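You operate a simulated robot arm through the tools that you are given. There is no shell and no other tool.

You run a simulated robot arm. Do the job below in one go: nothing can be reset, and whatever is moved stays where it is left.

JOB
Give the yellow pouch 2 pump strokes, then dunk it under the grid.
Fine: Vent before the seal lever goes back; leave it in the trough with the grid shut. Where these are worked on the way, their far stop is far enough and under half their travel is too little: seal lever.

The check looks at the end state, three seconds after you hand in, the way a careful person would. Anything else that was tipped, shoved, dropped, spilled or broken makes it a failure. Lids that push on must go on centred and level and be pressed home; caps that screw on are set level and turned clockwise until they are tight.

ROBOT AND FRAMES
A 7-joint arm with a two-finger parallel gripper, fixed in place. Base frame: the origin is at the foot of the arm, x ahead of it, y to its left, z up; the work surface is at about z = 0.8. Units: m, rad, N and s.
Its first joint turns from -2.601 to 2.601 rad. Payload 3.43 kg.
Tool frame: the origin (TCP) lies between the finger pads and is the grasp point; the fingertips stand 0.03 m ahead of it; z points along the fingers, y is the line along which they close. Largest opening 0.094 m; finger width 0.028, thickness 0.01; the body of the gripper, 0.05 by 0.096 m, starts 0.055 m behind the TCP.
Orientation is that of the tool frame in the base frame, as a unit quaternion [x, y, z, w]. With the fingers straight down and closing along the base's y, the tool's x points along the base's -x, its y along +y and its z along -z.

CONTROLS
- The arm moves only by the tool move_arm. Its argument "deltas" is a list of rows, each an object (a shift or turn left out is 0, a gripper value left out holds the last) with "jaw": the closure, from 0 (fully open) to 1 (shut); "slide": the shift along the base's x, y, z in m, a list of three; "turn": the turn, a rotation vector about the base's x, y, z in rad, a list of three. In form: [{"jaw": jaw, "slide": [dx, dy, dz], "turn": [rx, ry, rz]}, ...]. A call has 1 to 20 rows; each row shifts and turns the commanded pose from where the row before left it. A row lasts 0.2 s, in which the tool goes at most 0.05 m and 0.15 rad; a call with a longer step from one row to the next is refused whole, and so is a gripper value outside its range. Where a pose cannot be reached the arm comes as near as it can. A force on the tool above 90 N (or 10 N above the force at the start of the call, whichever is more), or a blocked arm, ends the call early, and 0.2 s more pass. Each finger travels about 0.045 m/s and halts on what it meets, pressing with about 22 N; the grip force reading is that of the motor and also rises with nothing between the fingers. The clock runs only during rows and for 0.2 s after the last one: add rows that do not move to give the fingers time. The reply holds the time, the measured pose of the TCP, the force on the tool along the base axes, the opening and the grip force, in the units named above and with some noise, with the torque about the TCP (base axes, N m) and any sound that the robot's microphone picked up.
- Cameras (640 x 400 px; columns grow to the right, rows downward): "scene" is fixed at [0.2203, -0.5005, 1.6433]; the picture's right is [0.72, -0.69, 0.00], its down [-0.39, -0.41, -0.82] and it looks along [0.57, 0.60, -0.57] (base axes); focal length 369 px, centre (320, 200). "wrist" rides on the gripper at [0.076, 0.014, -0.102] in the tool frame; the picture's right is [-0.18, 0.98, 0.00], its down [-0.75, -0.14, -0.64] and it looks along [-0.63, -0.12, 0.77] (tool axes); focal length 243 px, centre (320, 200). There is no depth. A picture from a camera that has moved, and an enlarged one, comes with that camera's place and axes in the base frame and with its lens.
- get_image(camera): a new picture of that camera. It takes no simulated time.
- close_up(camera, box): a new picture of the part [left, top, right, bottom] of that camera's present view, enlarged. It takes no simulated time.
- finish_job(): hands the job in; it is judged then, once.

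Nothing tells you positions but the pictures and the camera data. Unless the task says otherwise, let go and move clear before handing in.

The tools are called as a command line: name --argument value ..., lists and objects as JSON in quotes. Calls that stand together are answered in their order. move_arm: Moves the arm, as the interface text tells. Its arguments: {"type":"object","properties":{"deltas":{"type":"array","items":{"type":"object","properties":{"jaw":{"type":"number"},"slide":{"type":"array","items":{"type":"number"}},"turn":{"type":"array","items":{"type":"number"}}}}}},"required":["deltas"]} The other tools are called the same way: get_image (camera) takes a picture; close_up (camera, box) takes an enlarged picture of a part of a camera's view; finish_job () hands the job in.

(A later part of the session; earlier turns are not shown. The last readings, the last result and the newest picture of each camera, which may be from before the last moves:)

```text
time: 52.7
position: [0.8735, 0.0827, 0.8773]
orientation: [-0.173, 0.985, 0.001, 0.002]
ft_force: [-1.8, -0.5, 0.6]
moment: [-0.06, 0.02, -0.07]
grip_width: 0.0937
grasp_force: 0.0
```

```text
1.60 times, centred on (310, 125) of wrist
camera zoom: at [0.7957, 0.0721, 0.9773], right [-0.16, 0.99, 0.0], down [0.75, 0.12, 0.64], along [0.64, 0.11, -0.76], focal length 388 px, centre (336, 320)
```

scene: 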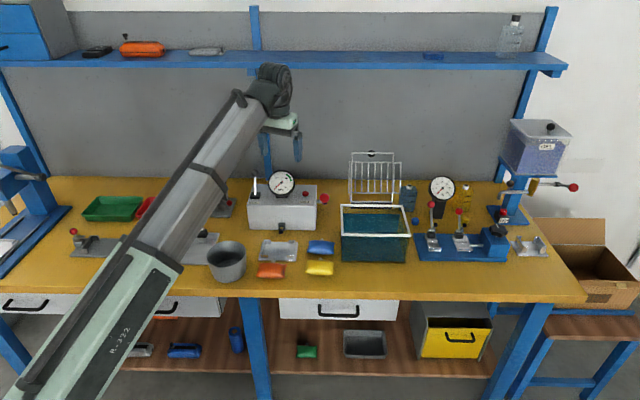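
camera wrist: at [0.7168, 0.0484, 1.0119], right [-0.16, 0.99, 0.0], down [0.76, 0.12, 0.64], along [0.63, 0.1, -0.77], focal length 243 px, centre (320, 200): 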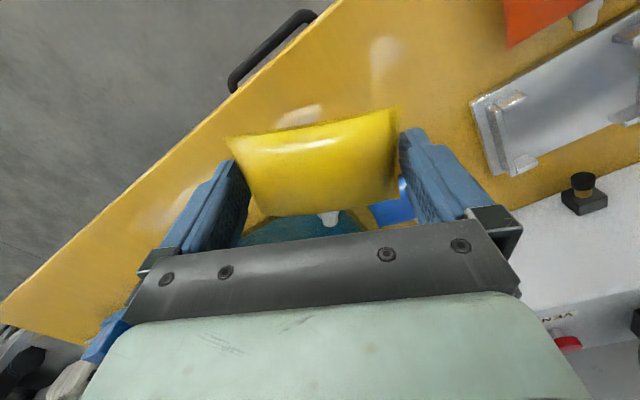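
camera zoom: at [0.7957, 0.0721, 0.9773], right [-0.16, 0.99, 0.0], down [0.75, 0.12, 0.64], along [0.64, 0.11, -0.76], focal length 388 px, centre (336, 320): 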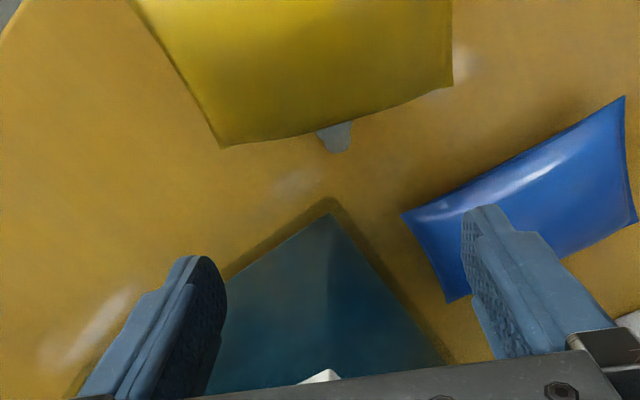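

The pouch has come free and is dropping onto the table. I'll wait a moment and look again.

move_arm --deltas '[{"slide": [0, 0, 0.01]}, {}, {}]'

close_up --camera "scene" --box '[290, 210, 390, 285]'

get_image --camera "wrist"

```text
time: 53.5
position: [0.8708, 0.0838, 0.8859]
orientation: [-0.174, 0.985, 0.001, 0.001]
ft_force: [0.1, 1.4, -0.4]
moment: [0.0, -0.02, 0.0]
grip_width: 0.0937
grasp_force: 0.2
```

```text
5.33 times, centred on (340, 248) of scene
camera zoom: at [0.2203, -0.5005, 1.6433], right [0.72, -0.69, 0.0], down [-0.39, -0.41, -0.82], along [0.57, 0.6, -0.57], focal length 1968 px, centre (213, -53)
```

zoom: 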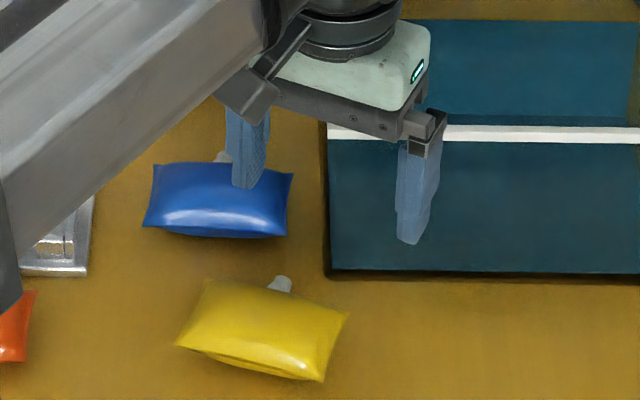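

```text
taken
camera wrist: at [0.794, 0.0714, 0.9874], right [-0.16, 0.99, 0.0], down [0.76, 0.12, 0.64], along [0.63, 0.1, -0.77], focal length 243 px, centre (320, 200)
```

wrist: 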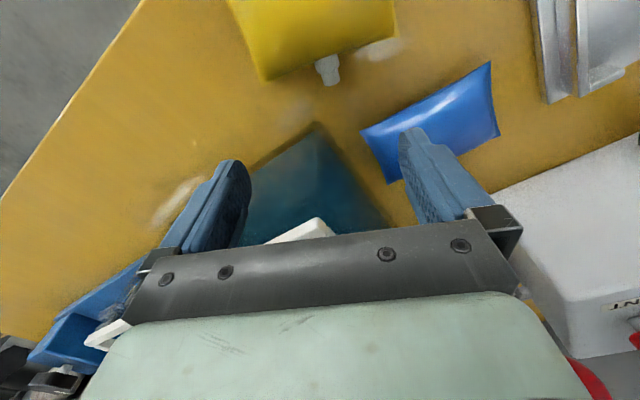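

The pouch now lies flat and free on the table, with nothing else disturbed. I'll re-grip it along its short axis, between the front edge and the neck tip, which leaves plenty of opening to release. First I'll rise and rotate the hand by about -82°.

move_arm --deltas '[{"slide": [0, 0, 0.035]}, {"slide": [-0.01, 0, 0.035]}, {"slide": [-0.011, -0.0028, 0], "turn": [0, 0, -0.14]}, {"slide": [-0.011, -0.0028, 0], "turn": [0, 0, -0.14]}, {"slide": [-0.011, -0.0028, 0], "turn": [0, 0, -0.14]}, {"slide": [-0.011, -0.0028, 0], "turn": [0, 0, -0.14]}, {"slide": [-0.011, -0.0028, 0], "turn": [0, 0, -0.14]}, {"turn": [0, 0, -0.14]}, {"turn": [0, 0, -0.14]}, {"turn": [0, 0, -0.14]}, {"turn": [0, 0, -0.14]}, {"turn": [0, 0, -0.14]}, {"jaw": 0.1}, {}]'

get_image --camera "wrist"

get_image --camera "scene"

```text
time: 56.5
position: [0.8064, 0.0696, 0.956]
orientation: [0.502, 0.865, 0.0, 0.0]
ft_force: [0.7, 0.4, 1.0]
moment: [0.01, 0.03, -0.04]
grip_width: 0.0846
grasp_force: 0.0
```

```text
taken
camera wrist: at [0.7802, 0.1427, 1.0573], right [0.94, 0.33, 0.0], down [0.25, -0.72, 0.64], along [0.21, -0.61, -0.77], focal length 243 px, centre (320, 200)
```

wrist: 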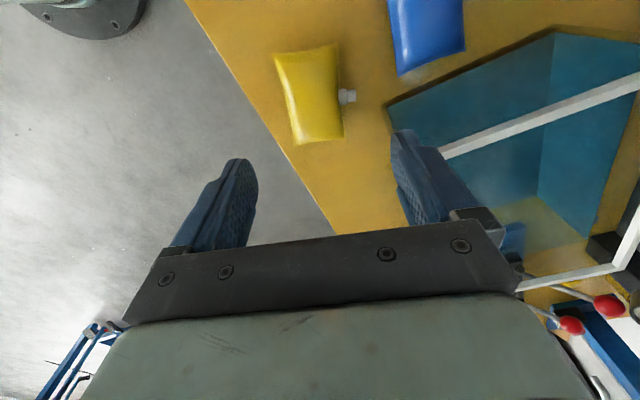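

```text
taken
```

scene: 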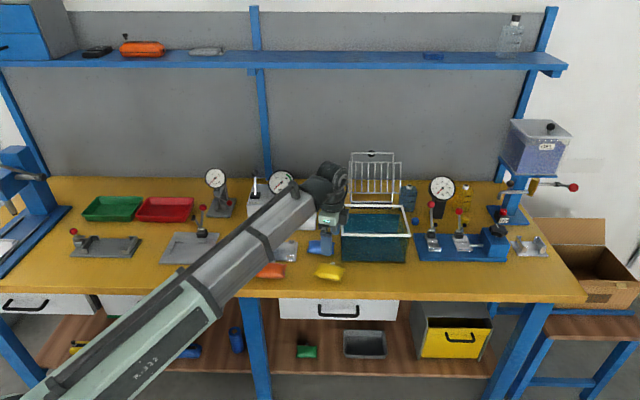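

The rotation worked and the pouch with its neck is visible in front of the camera. I'll zoom in to locate it precisely.

close_up --camera "wrist" --box '[250, 20, 390, 160]'

```text
2.86 times, centred on (320, 90) of wrist
camera zoom: at [0.7802, 0.1427, 1.0573], right [0.94, 0.33, 0.0], down [0.25, -0.72, 0.64], along [0.21, -0.61, -0.77], focal length 693 px, centre (320, 514)
```

zoom: 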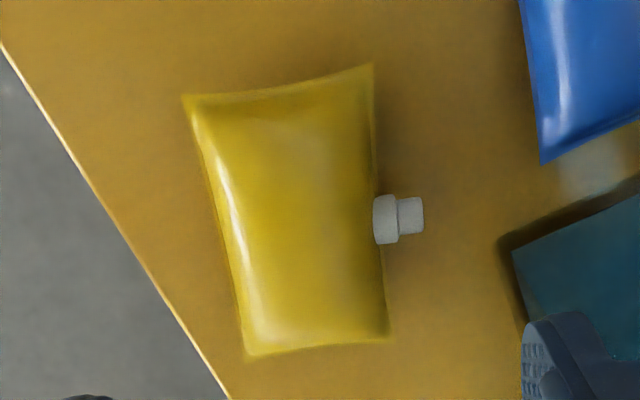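

The tool is already centred between the pouch's front edge and its neck tip (span 0.071), needing only a 2.3° turn. I'll align and descend.

move_arm --deltas '[{"turn": [0, 0, -0.04]}, {"slide": [0, 0, -0.03]}, {"slide": [0, 0, -0.03]}, {"slide": [0, 0, -0.025]}, {}]'

close_up --camera "wrist" --box '[180, 40, 460, 240]'

close_up --camera "scene" --box '[290, 220, 370, 285]'

```text
time: 57.7
position: [0.8075, 0.068, 0.87]
orientation: [0.519, 0.855, 0.0, 0.0]
ft_force: [-0.5, -0.4, -0.3]
moment: [-0.02, 0.0, 0.0]
grip_width: 0.0848
grasp_force: 0.0
```

```text
2.00 times, centred on (320, 140) of wrist
camera zoom: at [0.7838, 0.1433, 0.9722], right [0.96, 0.29, 0.0], down [0.22, -0.73, 0.64], along [0.19, -0.61, -0.77], focal length 485 px, centre (320, 320)
```

zoom: 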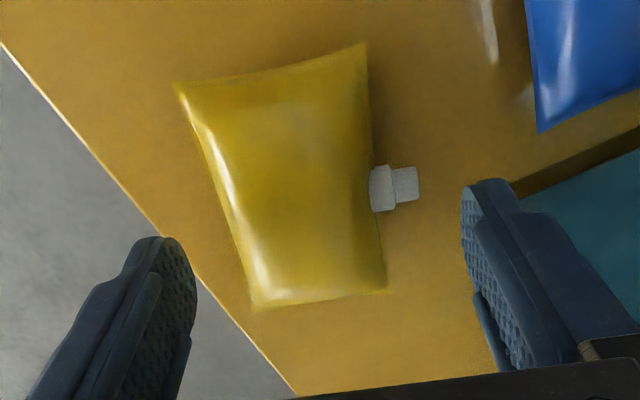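

```text
6.15 times, centred on (330, 252) of scene
camera zoom: at [0.2203, -0.5005, 1.6433], right [0.72, -0.69, 0.0], down [-0.39, -0.41, -0.82], along [0.57, 0.6, -0.57], focal length 2271 px, centre (258, -123)
```

zoom: 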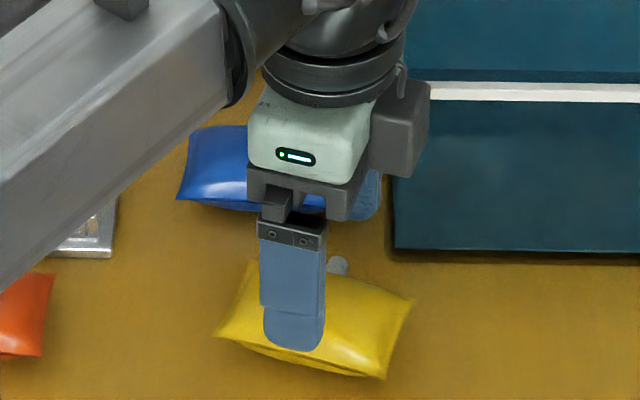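

Alignment is excellent: the neck axis is on the jaw's centre line. I'll go down to grip height and close.

move_arm --deltas '[{"slide": [0, 0, -0.018]}, {"slide": [0, 0, -0.0176]}, {}]'

move_arm --deltas '[{"jaw": 0.15}, {"jaw": 0.2}, {"jaw": 0.25}, {"jaw": 0.3}, {"jaw": 0.35}, {}]'

close_up --camera "wrist" --box '[180, 60, 460, 250]'

```text
time: 58.5
position: [0.8068, 0.0687, 0.8353]
orientation: [0.519, 0.855, 0.0, 0.001]
ft_force: [0.3, 0.1, -0.2]
moment: [0.02, -0.02, -0.01]
grip_width: 0.0849
grasp_force: 0.2
```

```text
time: 59.9
position: [0.8071, 0.0694, 0.8344]
orientation: [0.519, 0.855, 0.0, -0.001]
ft_force: [0.4, 0.3, 0.6]
moment: [-0.02, -0.01, -0.01]
grip_width: 0.0714
grasp_force: 22.5
```

```text
2.11 times, centred on (320, 155) of wrist
camera zoom: at [0.7834, 0.1433, 0.9368], right [0.96, 0.29, 0.0], down [0.22, -0.73, 0.64], along [0.19, -0.61, -0.77], focal length 511 px, centre (320, 295)
```

zoom: 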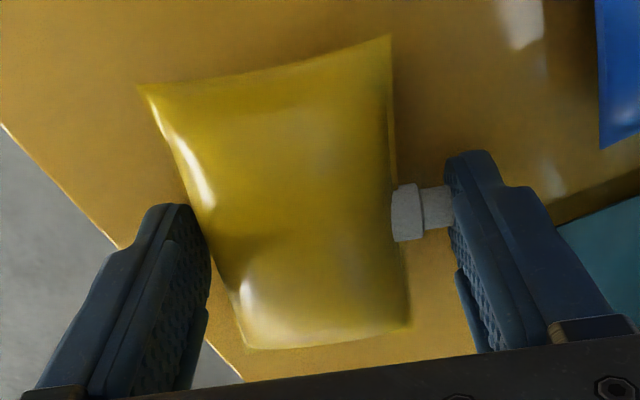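

Gripped at 0.071 between front edge and neck tip. I'll lift a little and check it holds level.

move_arm --deltas '[{"slide": [0, 0, 0.01]}, {"slide": [0, 0, 0.02]}, {"slide": [0, 0, 0.025]}, {}]'

close_up --camera "wrist" --box '[180, 60, 460, 250]'

close_up --camera "scene" --box '[290, 210, 370, 275]'

```text
time: 60.9
position: [0.8066, 0.0674, 0.891]
orientation: [0.518, 0.855, 0.0, 0.0]
ft_force: [-0.6, -0.2, -1.1]
moment: [0.01, 0.0, 0.0]
grip_width: 0.0712
grasp_force: 22.2
```

```text
2.11 times, centred on (320, 155) of wrist
camera zoom: at [0.7833, 0.143, 0.9922], right [0.96, 0.29, 0.0], down [0.22, -0.73, 0.64], along [0.19, -0.61, -0.77], focal length 511 px, centre (320, 295)
```

zoom: 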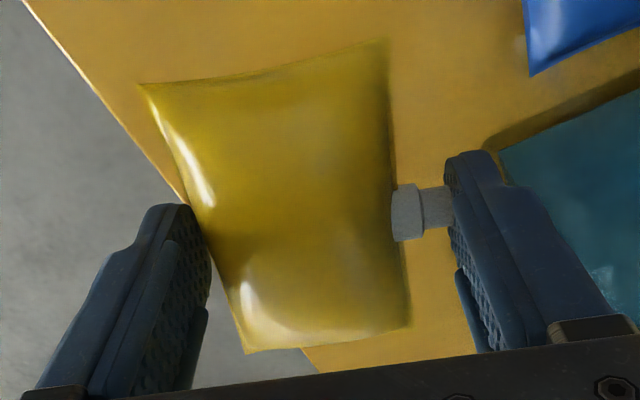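

```text
6.15 times, centred on (330, 242) of scene
camera zoom: at [0.2203, -0.5005, 1.6433], right [0.72, -0.69, 0.0], down [-0.39, -0.41, -0.82], along [0.57, 0.6, -0.57], focal length 2271 px, centre (258, -62)
```

zoom: 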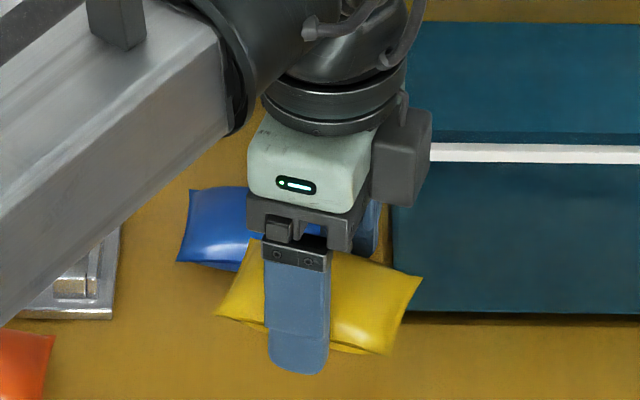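

Held level. Now I'll carry it over the cradle, turning so the neck points squarely at the port.

move_arm --deltas '[{"slide": [-0.00484, 0.01962, 0.01], "turn": [0, 0, 0.0304]}, {"slide": [-0.00484, 0.01962, 0], "turn": [0, 0, 0.0304]}, {"slide": [-0.00484, 0.01962, 0], "turn": [0, 0, 0.0304]}, {"slide": [-0.00484, 0.01962, 0], "turn": [0, 0, 0.0304]}, {"slide": [-0.00484, 0.01962, 0], "turn": [0, 0, 0.0304]}, {"slide": [-0.00484, 0.01962, 0], "turn": [0, 0, 0.0304]}, {"slide": [-0.00484, 0.01962, 0], "turn": [0, 0, 0.0304]}, {"slide": [-0.00484, 0.01962, 0], "turn": [0, 0, 0.0304]}, {"slide": [-0.00484, 0.01962, 0], "turn": [0, 0, 0.0304]}, {"slide": [-0.00484, 0.01962, 0], "turn": [0, 0, 0.0304]}, {}, {}]'

get_image --camera "wrist"

close_up --camera "scene" --box '[240, 195, 320, 265]'

```text
time: 63.5
position: [0.7597, 0.2656, 0.8991]
orientation: [0.384, 0.923, 0.0, 0.001]
ft_force: [-0.1, 0.5, -0.6]
moment: [-0.02, -0.02, 0.0]
grip_width: 0.0713
grasp_force: 21.9
```

```text
taken
camera wrist: at [0.7139, 0.3299, 1.0014], right [0.83, 0.56, 0.0], down [0.43, -0.63, 0.64], along [0.36, -0.53, -0.77], focal length 243 px, centre (320, 200)
```

wrist: 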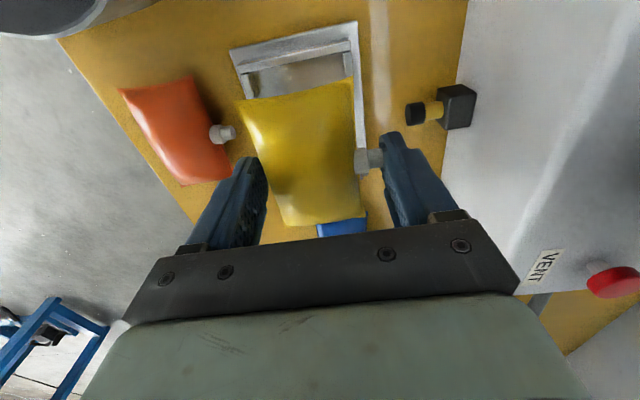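

```text
5.71 times, centred on (280, 230) of scene
camera zoom: at [0.2203, -0.5005, 1.6433], right [0.72, -0.69, 0.0], down [-0.39, -0.41, -0.82], along [0.57, 0.6, -0.57], focal length 2109 px, centre (549, 29)
```

zoom: 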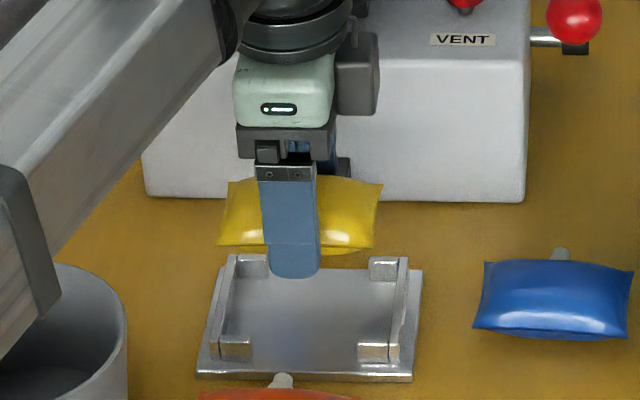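

Over the cradle with the neck aimed at the port. I'll zoom in to check the alignment with the cradle's visible end.

close_up --camera "wrist" --box '[220, 10, 380, 110]'

close_up --camera "wrist" --box '[220, 70, 400, 240]'

```text
4.00 times, centred on (300, 60) of wrist
camera zoom: at [0.7139, 0.3299, 1.0014], right [0.83, 0.56, 0.0], down [0.43, -0.63, 0.64], along [0.36, -0.53, -0.77], focal length 970 px, centre (400, 760)
```

zoom: 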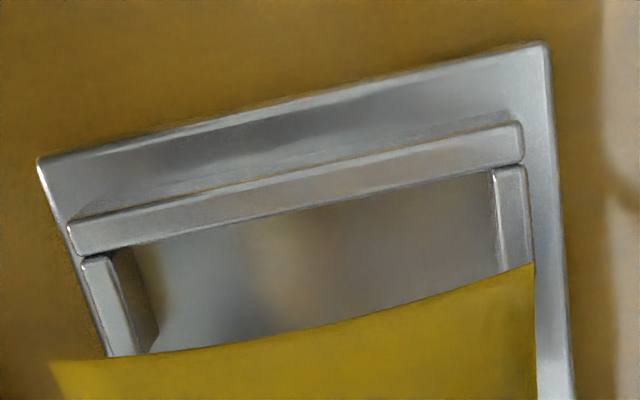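

```text
2.35 times, centred on (310, 155) of wrist
camera zoom: at [0.7139, 0.3299, 1.0014], right [0.83, 0.56, 0.0], down [0.43, -0.63, 0.64], along [0.36, -0.53, -0.77], focal length 571 px, centre (344, 306)
```

zoom: 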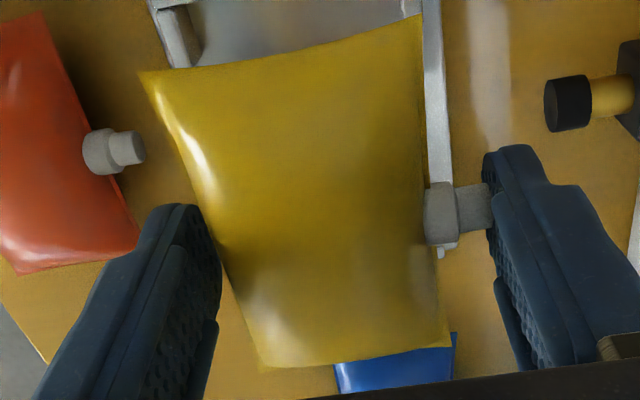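

Rails and jaw are parallel; the pouch needs a 1.6 mm shift toward the front. I'll apply that, lower to just above the lips and then step down with force checks.

move_arm --deltas '[{"slide": [-0.0006, -0.0016, -0.01]}, {"slide": [0, 0, -0.015]}, {"slide": [0, 0, -0.014]}, {}, {}]'

close_up --camera "wrist" --box '[220, 30, 400, 150]'

close_up --camera "scene" --box '[250, 215, 310, 265]'

```text
time: 64.7
position: [0.7574, 0.2635, 0.8612]
orientation: [0.384, 0.923, -0.001, -0.001]
ft_force: [0.6, 0.4, -0.6]
moment: [-0.01, 0.05, 0.0]
grip_width: 0.0711
grasp_force: 22.4
```

```text
3.33 times, centred on (310, 90) of wrist
camera zoom: at [0.7132, 0.3283, 0.9628], right [0.83, 0.56, 0.0], down [0.43, -0.63, 0.64], along [0.36, -0.53, -0.77], focal length 809 px, centre (353, 567)
```

zoom: 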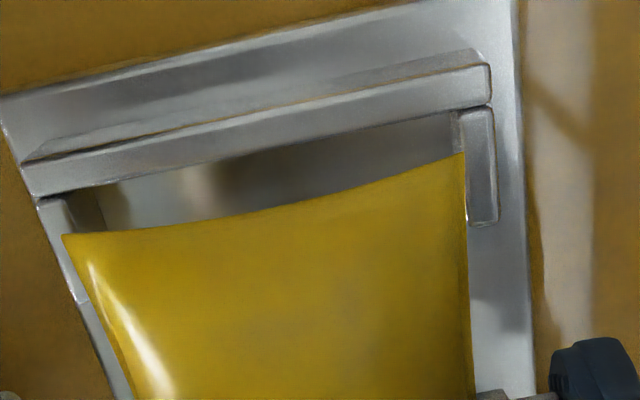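

```text
8.00 times, centred on (280, 240) of scene
camera zoom: at [0.2203, -0.5005, 1.6433], right [0.72, -0.69, 0.0], down [-0.39, -0.41, -0.82], along [0.57, 0.6, -0.57], focal length 2952 px, centre (640, -120)
```

zoom: 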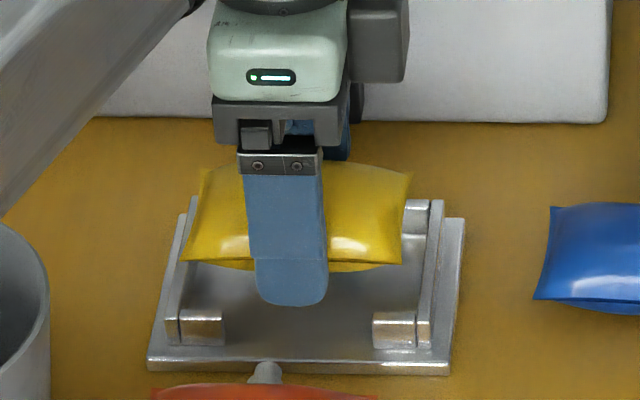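

Front/back clearance is balanced, but the pouch is about 2 mm left of centre. I'll shift it right and step down.

move_arm --deltas '[{"slide": [0.0014, -0.0014, 0]}, {"slide": [0, 0, -0.004]}, {}]'

move_arm --deltas '[{"slide": [0, 0, -0.004]}, {}]'

move_arm --deltas '[{"slide": [0, 0, -0.003]}, {}]'

close_up --camera "wrist" --box '[220, 30, 400, 150]'

```text
time: 65.5
position: [0.7592, 0.2623, 0.8574]
orientation: [0.384, 0.923, 0.0, -0.001]
ft_force: [1.1, 1.1, -0.4]
moment: [-0.02, -0.02, 0.03]
grip_width: 0.071
grasp_force: 22.1
```

```text
time: 66.1
position: [0.7578, 0.2619, 0.8536]
orientation: [0.383, 0.924, 0.0, 0.001]
ft_force: [-0.2, 0.5, 0.5]
moment: [-0.01, 0.01, 0.06]
grip_width: 0.0707
grasp_force: 22.3
```

```text
time: 66.7
position: [0.759, 0.2618, 0.8488]
orientation: [0.384, 0.923, 0.0, 0.0]
ft_force: [0.1, 0.0, 0.0]
moment: [-0.01, -0.03, 0.01]
grip_width: 0.0708
grasp_force: 22.1
```

```text
3.33 times, centred on (310, 90) of wrist
camera zoom: at [0.7145, 0.3265, 0.9516], right [0.83, 0.56, 0.0], down [0.43, -0.63, 0.64], along [0.36, -0.53, -0.77], focal length 809 px, centre (353, 567)
```

zoom: 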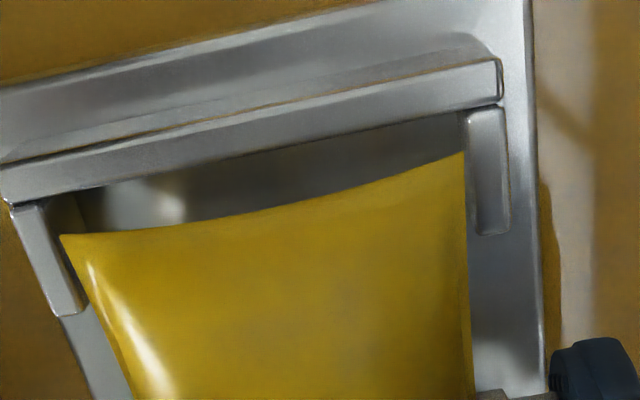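

The pouch is inside the cradle walls with no contact. I'll lower the last centimetre until it rests on the plate.

move_arm --deltas '[{"slide": [0, 0, -0.004]}, {}]'

move_arm --deltas '[{"slide": [0, 0, -0.003]}, {}]'

move_arm --deltas '[{"slide": [0, 0, -0.0015]}, {}]'

```text
time: 67.3
position: [0.7584, 0.2624, 0.8464]
orientation: [0.384, 0.924, 0.0, 0.0]
ft_force: [-0.2, -0.4, -0.3]
moment: [0.03, 0.01, 0.03]
grip_width: 0.071
grasp_force: 22.5
```

```text
time: 67.9
position: [0.758, 0.2618, 0.8423]
orientation: [0.383, 0.924, 0.001, 0.0]
ft_force: [0.3, -1.3, 6.5]
moment: [0.16, -0.1, -0.03]
grip_width: 0.0711
grasp_force: 21.9
```

```text
time: 68.5
position: [0.7602, 0.2617, 0.8424]
orientation: [0.384, 0.923, 0.001, 0.0]
ft_force: [0.3, -0.4, 18.9]
moment: [0.34, -0.23, 0.02]
grip_width: 0.0714
grasp_force: 22.1
```

It has landed on the plate. I'll ease up 1 mm and open the jaw to release.

move_arm --deltas '[{"slide": [0, 0, 0.001]}, {"jaw": 0.25}, {"jaw": 0.18}, {"jaw": 0.13}, {}, {}]'

close_up --camera "wrist" --box '[220, 30, 420, 240]'

close_up --camera "scene" --box '[250, 215, 310, 265]'

```text
time: 69.9
position: [0.759, 0.2603, 0.8429]
orientation: [0.383, 0.924, 0.0, 0.0]
ft_force: [0.9, 0.6, -0.6]
moment: [-0.01, 0.02, 0.02]
grip_width: 0.0817
grasp_force: 0.1
```

```text
1.90 times, centred on (320, 135) of wrist
camera zoom: at [0.7147, 0.3266, 0.9444], right [0.83, 0.56, 0.0], down [0.43, -0.63, 0.64], along [0.36, -0.53, -0.77], focal length 462 px, centre (320, 324)
```

zoom: 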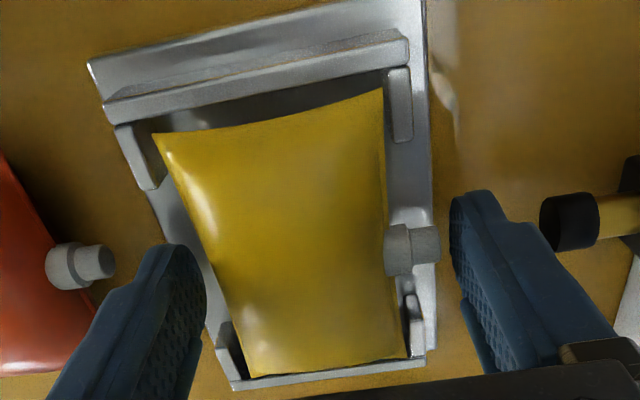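

```text
8.00 times, centred on (280, 240) of scene
camera zoom: at [0.2203, -0.5005, 1.6433], right [0.72, -0.69, 0.0], down [-0.39, -0.41, -0.82], along [0.57, 0.6, -0.57], focal length 2952 px, centre (640, -120)
```

zoom: 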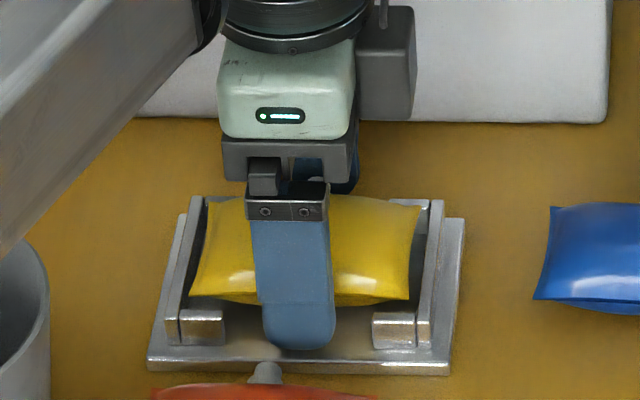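

The pouch sits in the cradle with its neck lined up with the port. I'll raise the hand clear, then go to the seal lever.

move_arm --deltas '[{"slide": [0, 0, 0.01]}, {"slide": [0, 0, 0.03]}, {"slide": [0, 0, 0.04]}, {"slide": [0, 0, 0.04]}, {"slide": [0, 0, 0.04]}, {}]'

get_image --camera "wrist"

close_up --camera "scene" --box '[240, 160, 340, 270]'

```text
time: 71.3
position: [0.7585, 0.2614, 1.0041]
orientation: [0.383, 0.924, 0.0, 0.0]
ft_force: [-1.2, -0.2, 0.3]
moment: [0.04, 0.0, 0.03]
grip_width: 0.0821
grasp_force: 0.1
```

```text
taken
camera wrist: at [0.7146, 0.3265, 1.1055], right [0.83, 0.56, 0.0], down [0.43, -0.63, 0.64], along [0.36, -0.53, -0.77], focal length 243 px, centre (320, 200)
```

wrist: 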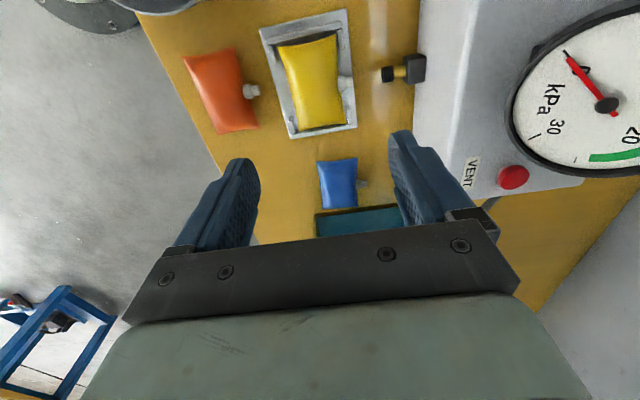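

```text
3.64 times, centred on (290, 215) of scene
camera zoom: at [0.2203, -0.5005, 1.6433], right [0.72, -0.69, 0.0], down [-0.39, -0.41, -0.82], along [0.57, 0.6, -0.57], focal length 1342 px, centre (429, 146)
```

zoom: 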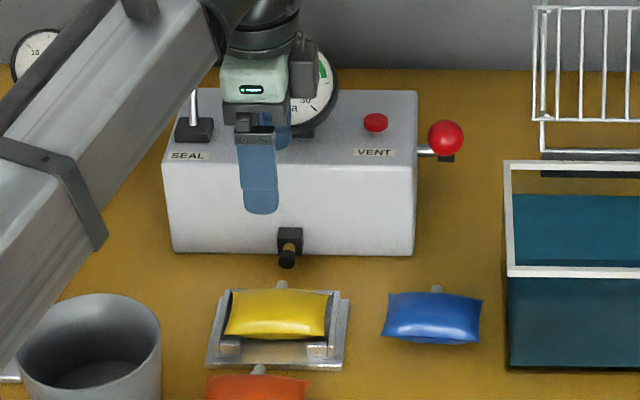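

The pouch is placed and everything else is in order. Now I'll move to a spot above-left of the SEAL lever to see its angle from the side, closing the jaw for pushing.

move_arm --deltas '[{"jaw": 0.5, "slide": [0, 0, 0.03]}, {"jaw": 1.0, "slide": [0, 0, 0.036]}, {"slide": [0.002, 0.0325, 0]}, {"slide": [0.002, 0.0325, 0]}, {"slide": [0.004, 0.0325, 0]}, {"slide": [0.005, 0.0325, 0]}, {"slide": [0.005, 0.0325, 0]}, {"slide": [0.005, 0.0325, 0]}, {}]'

get_image --camera "wrist"

get_image --camera "scene"

```text
time: 73.3
position: [0.7811, 0.4565, 1.0684]
orientation: [0.384, 0.923, 0.0, 0.0]
ft_force: [-0.6, -0.1, -0.4]
moment: [0.01, 0.03, 0.02]
grip_width: 0.0
grasp_force: 22.3
```

```text
taken
camera wrist: at [0.7376, 0.5217, 1.17], right [0.83, 0.56, 0.0], down [0.43, -0.63, 0.64], along [0.36, -0.53, -0.77], focal length 243 px, centre (320, 200)
```

wrist: 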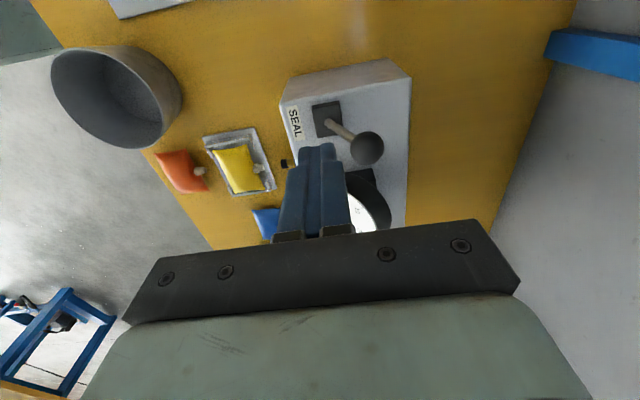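

```text
taken
```

scene: 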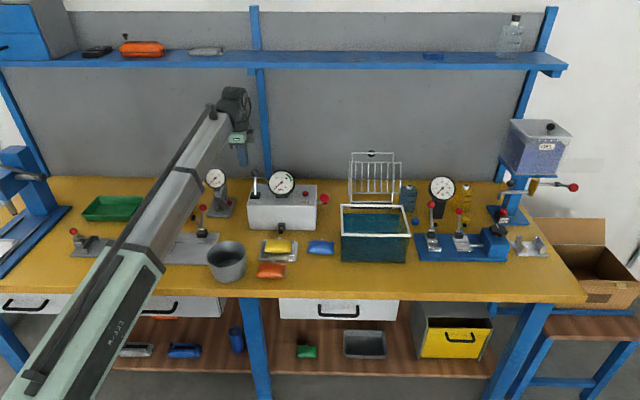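

close_up --camera "wrist" --box '[260, 50, 420, 240]'

close_up --camera "scene" --box '[235, 165, 295, 225]'

```text
2.11 times, centred on (340, 145) of wrist
camera zoom: at [0.7376, 0.5217, 1.17], right [0.83, 0.56, 0.0], down [0.43, -0.63, 0.64], along [0.36, -0.53, -0.77], focal length 511 px, centre (278, 316)
```

zoom: 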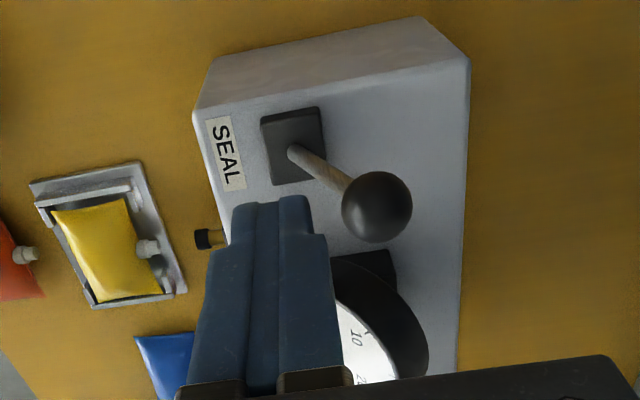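

```text
6.67 times, centred on (265, 195) of scene
camera zoom: at [0.2203, -0.5005, 1.6433], right [0.72, -0.69, 0.0], down [-0.39, -0.41, -0.82], along [0.57, 0.6, -0.57], focal length 2460 px, centre (687, 233)
```

zoom: 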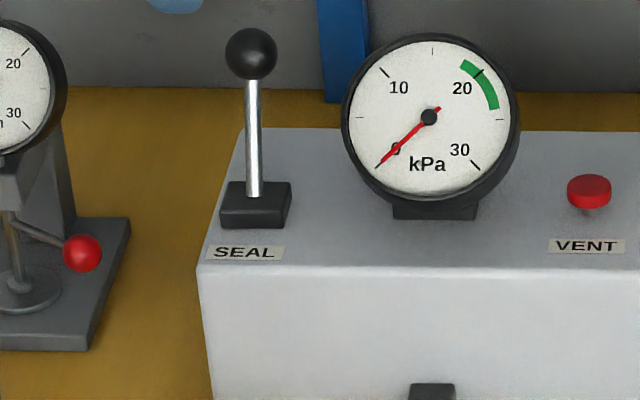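

The SEAL lever leans about 25° away from the operator: its ball is at about (0.824, 0.465, 0.986) over a base at (0.802, 0.443). I'll put the closed fingers behind the ball and pull it toward the front until it stops.

move_arm --deltas '[{"slide": [0.0214, 0.0099, 0]}, {"slide": [0.0214, 0.0099, 0]}, {"slide": [0.0213, 0.0099, 0]}, {}]'

close_up --camera "wrist" --box '[220, 50, 420, 240]'

close_up --camera "scene" --box '[225, 150, 305, 220]'

```text
time: 74.3
position: [0.8465, 0.4864, 1.0702]
orientation: [0.383, 0.924, 0.0, 0.0]
ft_force: [0.5, 0.5, 0.1]
moment: [-0.03, 0.01, -0.01]
grip_width: 0.0001
grasp_force: 21.7
```

```text
2.11 times, centred on (320, 145) of wrist
camera zoom: at [0.8013, 0.5513, 1.171], right [0.83, 0.56, 0.0], down [0.43, -0.63, 0.64], along [0.36, -0.53, -0.77], focal length 511 px, centre (320, 316)
```

zoom: 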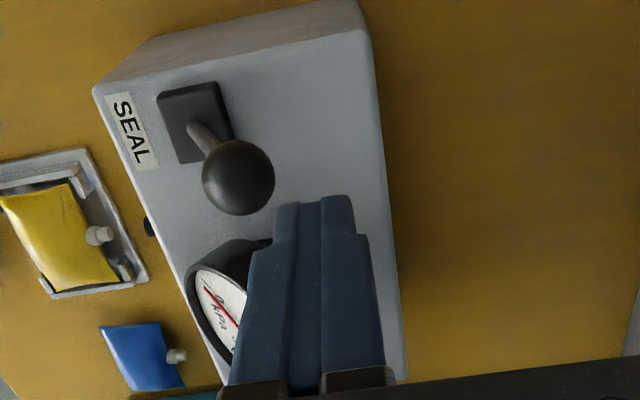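

```text
5.71 times, centred on (265, 185) of scene
camera zoom: at [0.2203, -0.5005, 1.6433], right [0.72, -0.69, 0.0], down [-0.39, -0.41, -0.82], along [0.57, 0.6, -0.57], focal length 2109 px, centre (634, 286)
```

zoom: 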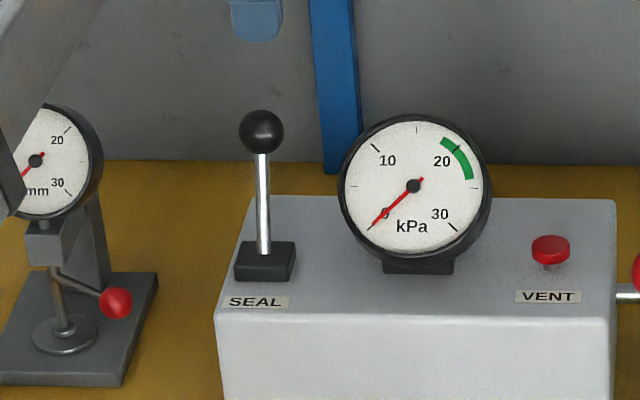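

The ball is about 32 mm in front of the tool, well centred. I'll lower the closed fingers behind it.

move_arm --deltas '[{"slide": [0, 0, -0.021]}, {"slide": [0, 0, -0.021]}, {"slide": [0, 0, -0.021]}, {}]'

close_up --camera "scene" --box '[225, 150, 305, 220]'

close_up --camera "wrist" --box '[220, 50, 420, 240]'

```text
time: 75.3
position: [0.8468, 0.4864, 1.0058]
orientation: [0.383, 0.924, 0.0, 0.0]
ft_force: [-0.2, -0.7, -0.2]
moment: [-0.03, -0.04, -0.02]
grip_width: 0.0
grasp_force: 21.9
```

```text
5.71 times, centred on (265, 185) of scene
camera zoom: at [0.2203, -0.5005, 1.6433], right [0.72, -0.69, 0.0], down [-0.39, -0.41, -0.82], along [0.57, 0.6, -0.57], focal length 2109 px, centre (634, 286)
```

zoom: 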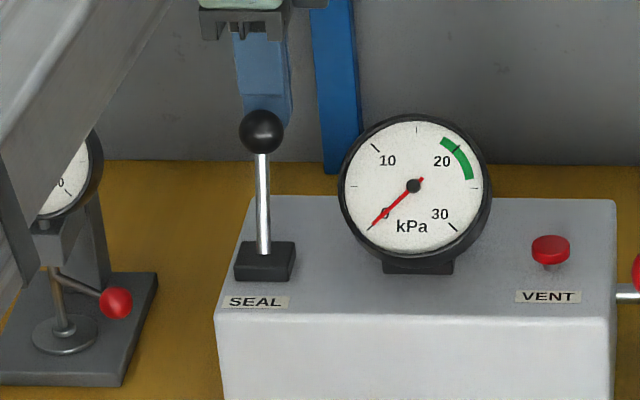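

```text
2.11 times, centred on (320, 145) of wrist
camera zoom: at [0.8015, 0.5514, 1.1074], right [0.83, 0.56, 0.0], down [0.43, -0.63, 0.64], along [0.36, -0.53, -0.77], focal length 511 px, centre (320, 316)
```

zoom: 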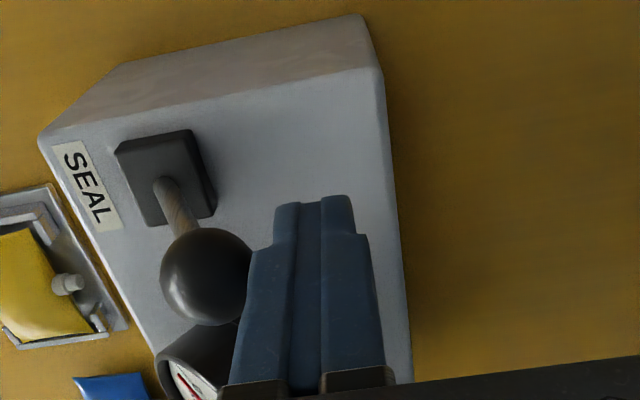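

The fingers are right behind the ball. I'll pull toward the front in steps, watching the force.

move_arm --deltas '[{"slide": [-0.0057, -0.0057, 0]}, {"slide": [-0.0057, -0.0057, 0]}, {"slide": [-0.0057, -0.0057, 0]}, {"slide": [-0.0057, -0.0057, 0]}, {}]'

close_up --camera "scene" --box '[225, 150, 315, 250]'

```text
time: 76.5
position: [0.8229, 0.4633, 1.0043]
orientation: [0.384, 0.923, -0.001, 0.0]
ft_force: [-0.3, 0.0, 0.0]
moment: [0.0, 0.0, 0.01]
grip_width: 0.0
grasp_force: 21.8
```

```text
4.00 times, centred on (270, 200) of scene
camera zoom: at [0.2203, -0.5005, 1.6433], right [0.72, -0.69, 0.0], down [-0.39, -0.41, -0.82], along [0.57, 0.6, -0.57], focal length 1476 px, centre (520, 200)
```

zoom: 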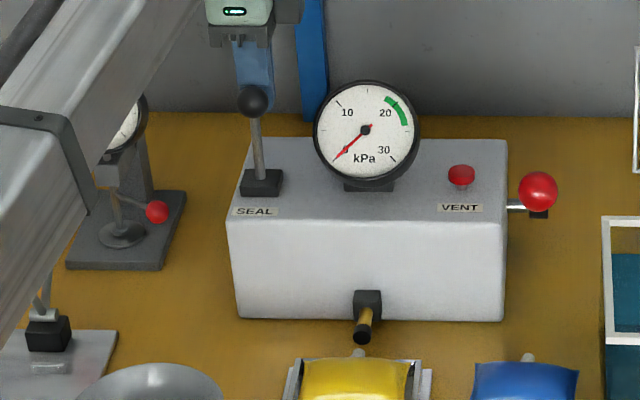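

The port is extending toward the pouch neck as the lever moves, so the direction is right. Continuing until the stop.

move_arm --deltas '[{"slide": [-0.0057, -0.0057, 0]}, {"slide": [-0.0057, -0.0057, 0]}, {"slide": [-0.0057, -0.0057, 0]}, {}]'

close_up --camera "scene" --box '[225, 150, 315, 250]'

close_up --camera "wrist" --box '[180, 50, 420, 240]'

```text
time: 77.5
position: [0.807, 0.4466, 1.0054]
orientation: [0.383, 0.924, 0.0, 0.0]
ft_force: [-0.7, -0.3, -0.6]
moment: [0.01, 0.02, -0.02]
grip_width: 0.0001
grasp_force: 22.2
```

```text
4.00 times, centred on (270, 200) of scene
camera zoom: at [0.2203, -0.5005, 1.6433], right [0.72, -0.69, 0.0], down [-0.39, -0.41, -0.82], along [0.57, 0.6, -0.57], focal length 1476 px, centre (520, 200)
```

zoom: 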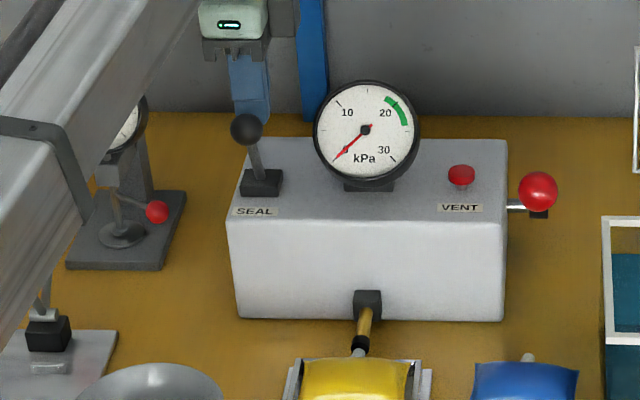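

```text
2.11 times, centred on (300, 145) of wrist
camera zoom: at [0.7619, 0.5116, 1.1071], right [0.83, 0.56, 0.0], down [0.43, -0.63, 0.64], along [0.36, -0.53, -0.77], focal length 511 px, centre (362, 316)
```

zoom: 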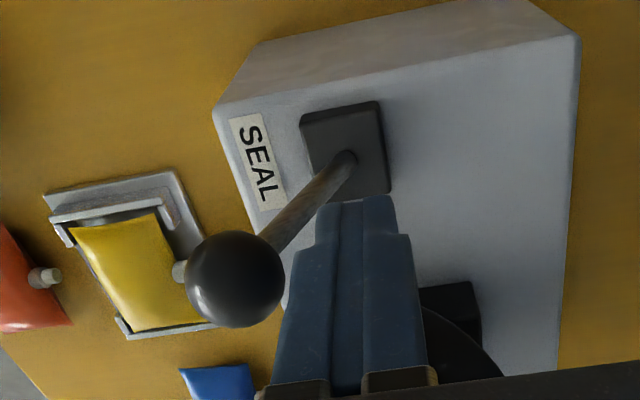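

The lever snapped over to the front, and the port now meets the neck. I'll push on gently to confirm it is at its stop.

move_arm --deltas '[{"slide": [-0.0045, -0.0045, 0]}, {"slide": [-0.0045, -0.0045, 0]}, {}]'

move_arm --deltas '[{"slide": [-0.0014, -0.0014, 0]}, {}]'

move_arm --deltas '[{"slide": [-0.0014, -0.0014, 0]}, {}]'

close_up --camera "scene" --box '[225, 150, 315, 250]'

```text
time: 78.3
position: [0.7974, 0.4376, 1.0056]
orientation: [0.383, 0.924, -0.001, 0.001]
ft_force: [-0.6, 0.2, -0.2]
moment: [-0.03, 0.01, 0.0]
grip_width: 0.0
grasp_force: 21.4
```

```text
time: 78.9
position: [0.7968, 0.4364, 1.0057]
orientation: [0.383, 0.924, 0.001, 0.0]
ft_force: [7.1, 4.9, -1.7]
moment: [0.12, -0.09, 0.04]
grip_width: 0.0
grasp_force: 22.2
```

```text
time: 79.5
position: [0.7963, 0.4359, 1.0058]
orientation: [0.384, 0.923, 0.001, 0.001]
ft_force: [16.4, 16.4, 1.1]
moment: [0.26, -0.22, 0.04]
grip_width: 0.0
grasp_force: 22.1
```

```text
4.00 times, centred on (270, 200) of scene
camera zoom: at [0.2203, -0.5005, 1.6433], right [0.72, -0.69, 0.0], down [-0.39, -0.41, -0.82], along [0.57, 0.6, -0.57], focal length 1476 px, centre (520, 200)
```

zoom: 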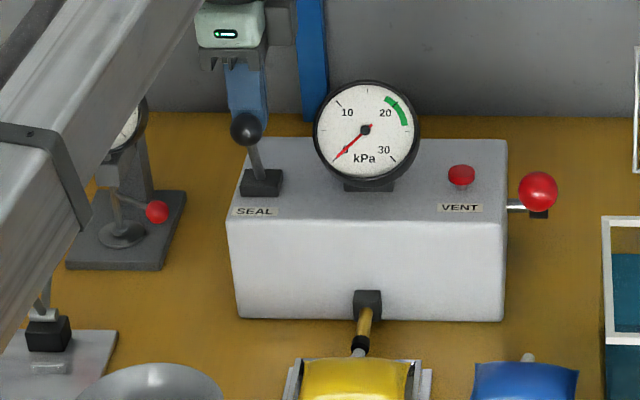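

The lever is hard against its front stop (23 N). I'll back off, rise, and check that it stays sealed, then head for the pump lever.

move_arm --deltas '[{"slide": [0.007, 0.007, 0]}, {"slide": [0, 0, 0.03]}, {"slide": [0, 0, 0.045]}, {}]'

close_up --camera "scene" --box '[235, 160, 335, 260]'

```text
time: 80.5
position: [0.8004, 0.4402, 1.0811]
orientation: [0.384, 0.924, -0.001, -0.001]
ft_force: [-0.3, -1.3, 0.2]
moment: [0.01, -0.02, 0.05]
grip_width: 0.0003
grasp_force: 22.3
```

```text
4.00 times, centred on (285, 210) of scene
camera zoom: at [0.2203, -0.5005, 1.6433], right [0.72, -0.69, 0.0], down [-0.39, -0.41, -0.82], along [0.57, 0.6, -0.57], focal length 1476 px, centre (460, 160)
```

zoom: 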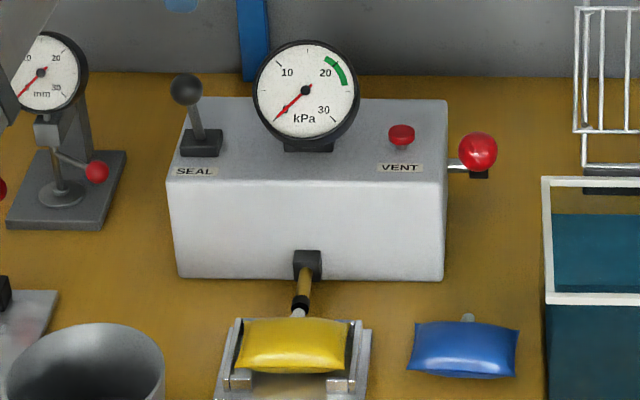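

Sealed and stable: the port is on the neck. Now I'll move over the pump lever's red ball.

move_arm --deltas '[{"slide": [0.0212, -0.0359, 0]}, {"slide": [0.0212, -0.0359, 0]}, {"slide": [0.0212, -0.0359, 0]}, {"slide": [0.0212, -0.0359, 0]}, {"slide": [0.0212, -0.0359, 0]}, {"slide": [0.0212, -0.0359, -0.01]}, {}, {}]'

get_image --camera "wrist"

close_up --camera "scene" --box '[280, 140, 380, 230]'

```text
time: 82.3
position: [0.9272, 0.2248, 1.071]
orientation: [0.383, 0.924, 0.0, -0.001]
ft_force: [0.0, -0.3, 0.1]
moment: [0.01, 0.0, 0.04]
grip_width: 0.0
grasp_force: 21.6
```

```text
taken
camera wrist: at [0.8835, 0.2906, 1.1722], right [0.83, 0.56, 0.0], down [0.43, -0.63, 0.64], along [0.36, -0.53, -0.77], focal length 243 px, centre (320, 200)
```

wrist: 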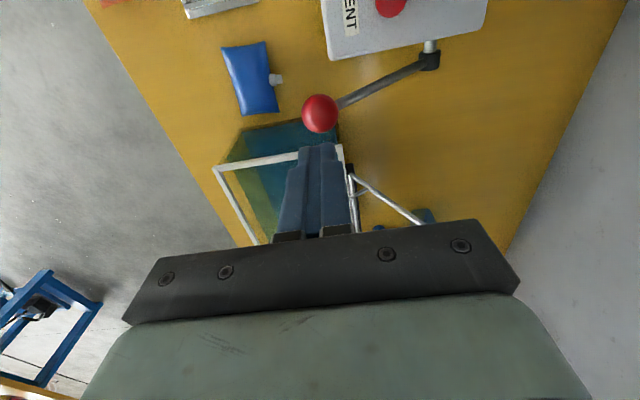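

```text
4.44 times, centred on (330, 185) of scene
camera zoom: at [0.2203, -0.5005, 1.6433], right [0.72, -0.69, 0.0], down [-0.39, -0.41, -0.82], along [0.57, 0.6, -0.57], focal length 1640 px, centre (276, 267)
```

zoom: 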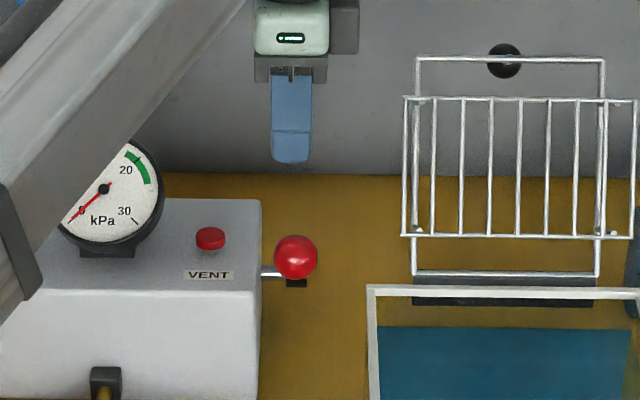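

The ball is at (0.930, 0.223, 0.948) and the lever pivots at (1.027, 0.320, 0.83), so pushing down swings it along an arc toward the front. I'll bring the closed fingertips to just above the ball.

move_arm --deltas '[{"slide": [0.002, -0.002, -0.025]}, {"slide": [0, 0, -0.025]}, {"slide": [0, 0, -0.02]}, {}]'

close_up --camera "scene" --box '[290, 160, 350, 220]'

close_up --camera "wrist" --box '[240, 60, 420, 240]'

```text
time: 83.3
position: [0.9297, 0.2243, 0.9997]
orientation: [0.384, 0.923, 0.0, 0.0]
ft_force: [-1.3, -2.5, 2.9]
moment: [-0.03, 0.02, -0.02]
grip_width: 0.0
grasp_force: 21.4
```

```text
6.67 times, centred on (320, 190) of scene
camera zoom: at [0.2203, -0.5005, 1.6433], right [0.72, -0.69, 0.0], down [-0.39, -0.41, -0.82], along [0.57, 0.6, -0.57], focal length 2460 px, centre (320, 267)
```

zoom: 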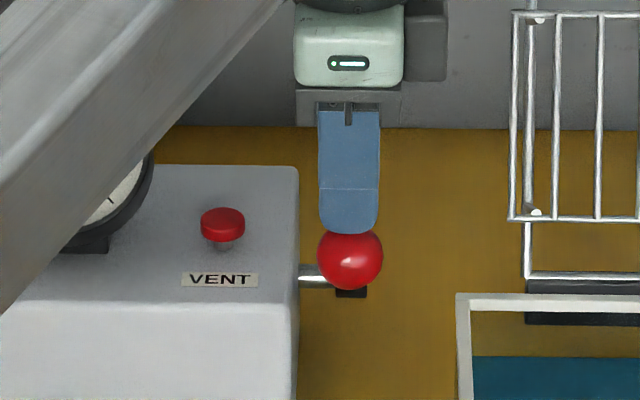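

```text
2.22 times, centred on (330, 150) of wrist
camera zoom: at [0.8859, 0.289, 1.1021], right [0.83, 0.56, 0.0], down [0.43, -0.63, 0.64], along [0.36, -0.53, -0.77], focal length 539 px, centre (298, 311)
```

zoom: 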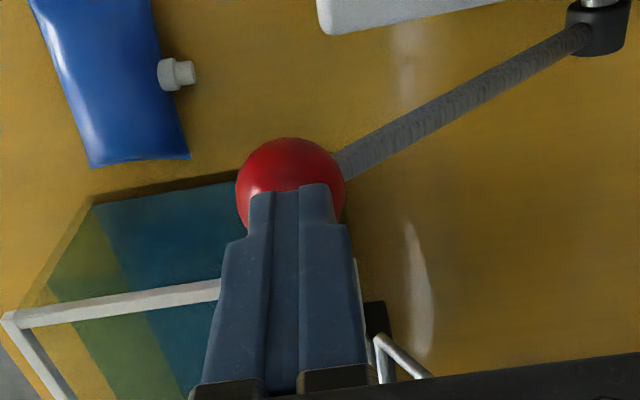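

Fingertips are centred on the ball. Now the first pump stroke: pressing down along the arc while watching the force and gauge.

move_arm --deltas '[{"slide": [-0.0069, -0.0069, -0.0137]}, {"slide": [-0.0069, -0.0069, -0.0137]}, {}]'

close_up --camera "scene" --box '[250, 150, 350, 250]'

```text
time: 84.1
position: [0.9163, 0.2119, 0.9739]
orientation: [0.383, 0.924, 0.0, 0.0]
ft_force: [-0.4, 0.1, 2.1]
moment: [0.02, -0.01, 0.02]
grip_width: 0.0
grasp_force: 21.9
```

```text
4.00 times, centred on (300, 200) of scene
camera zoom: at [0.2203, -0.5005, 1.6433], right [0.72, -0.69, 0.0], down [-0.39, -0.41, -0.82], along [0.57, 0.6, -0.57], focal length 1476 px, centre (400, 200)
```

zoom: 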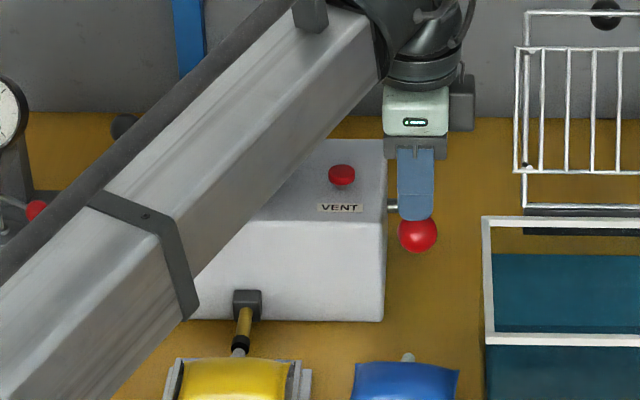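

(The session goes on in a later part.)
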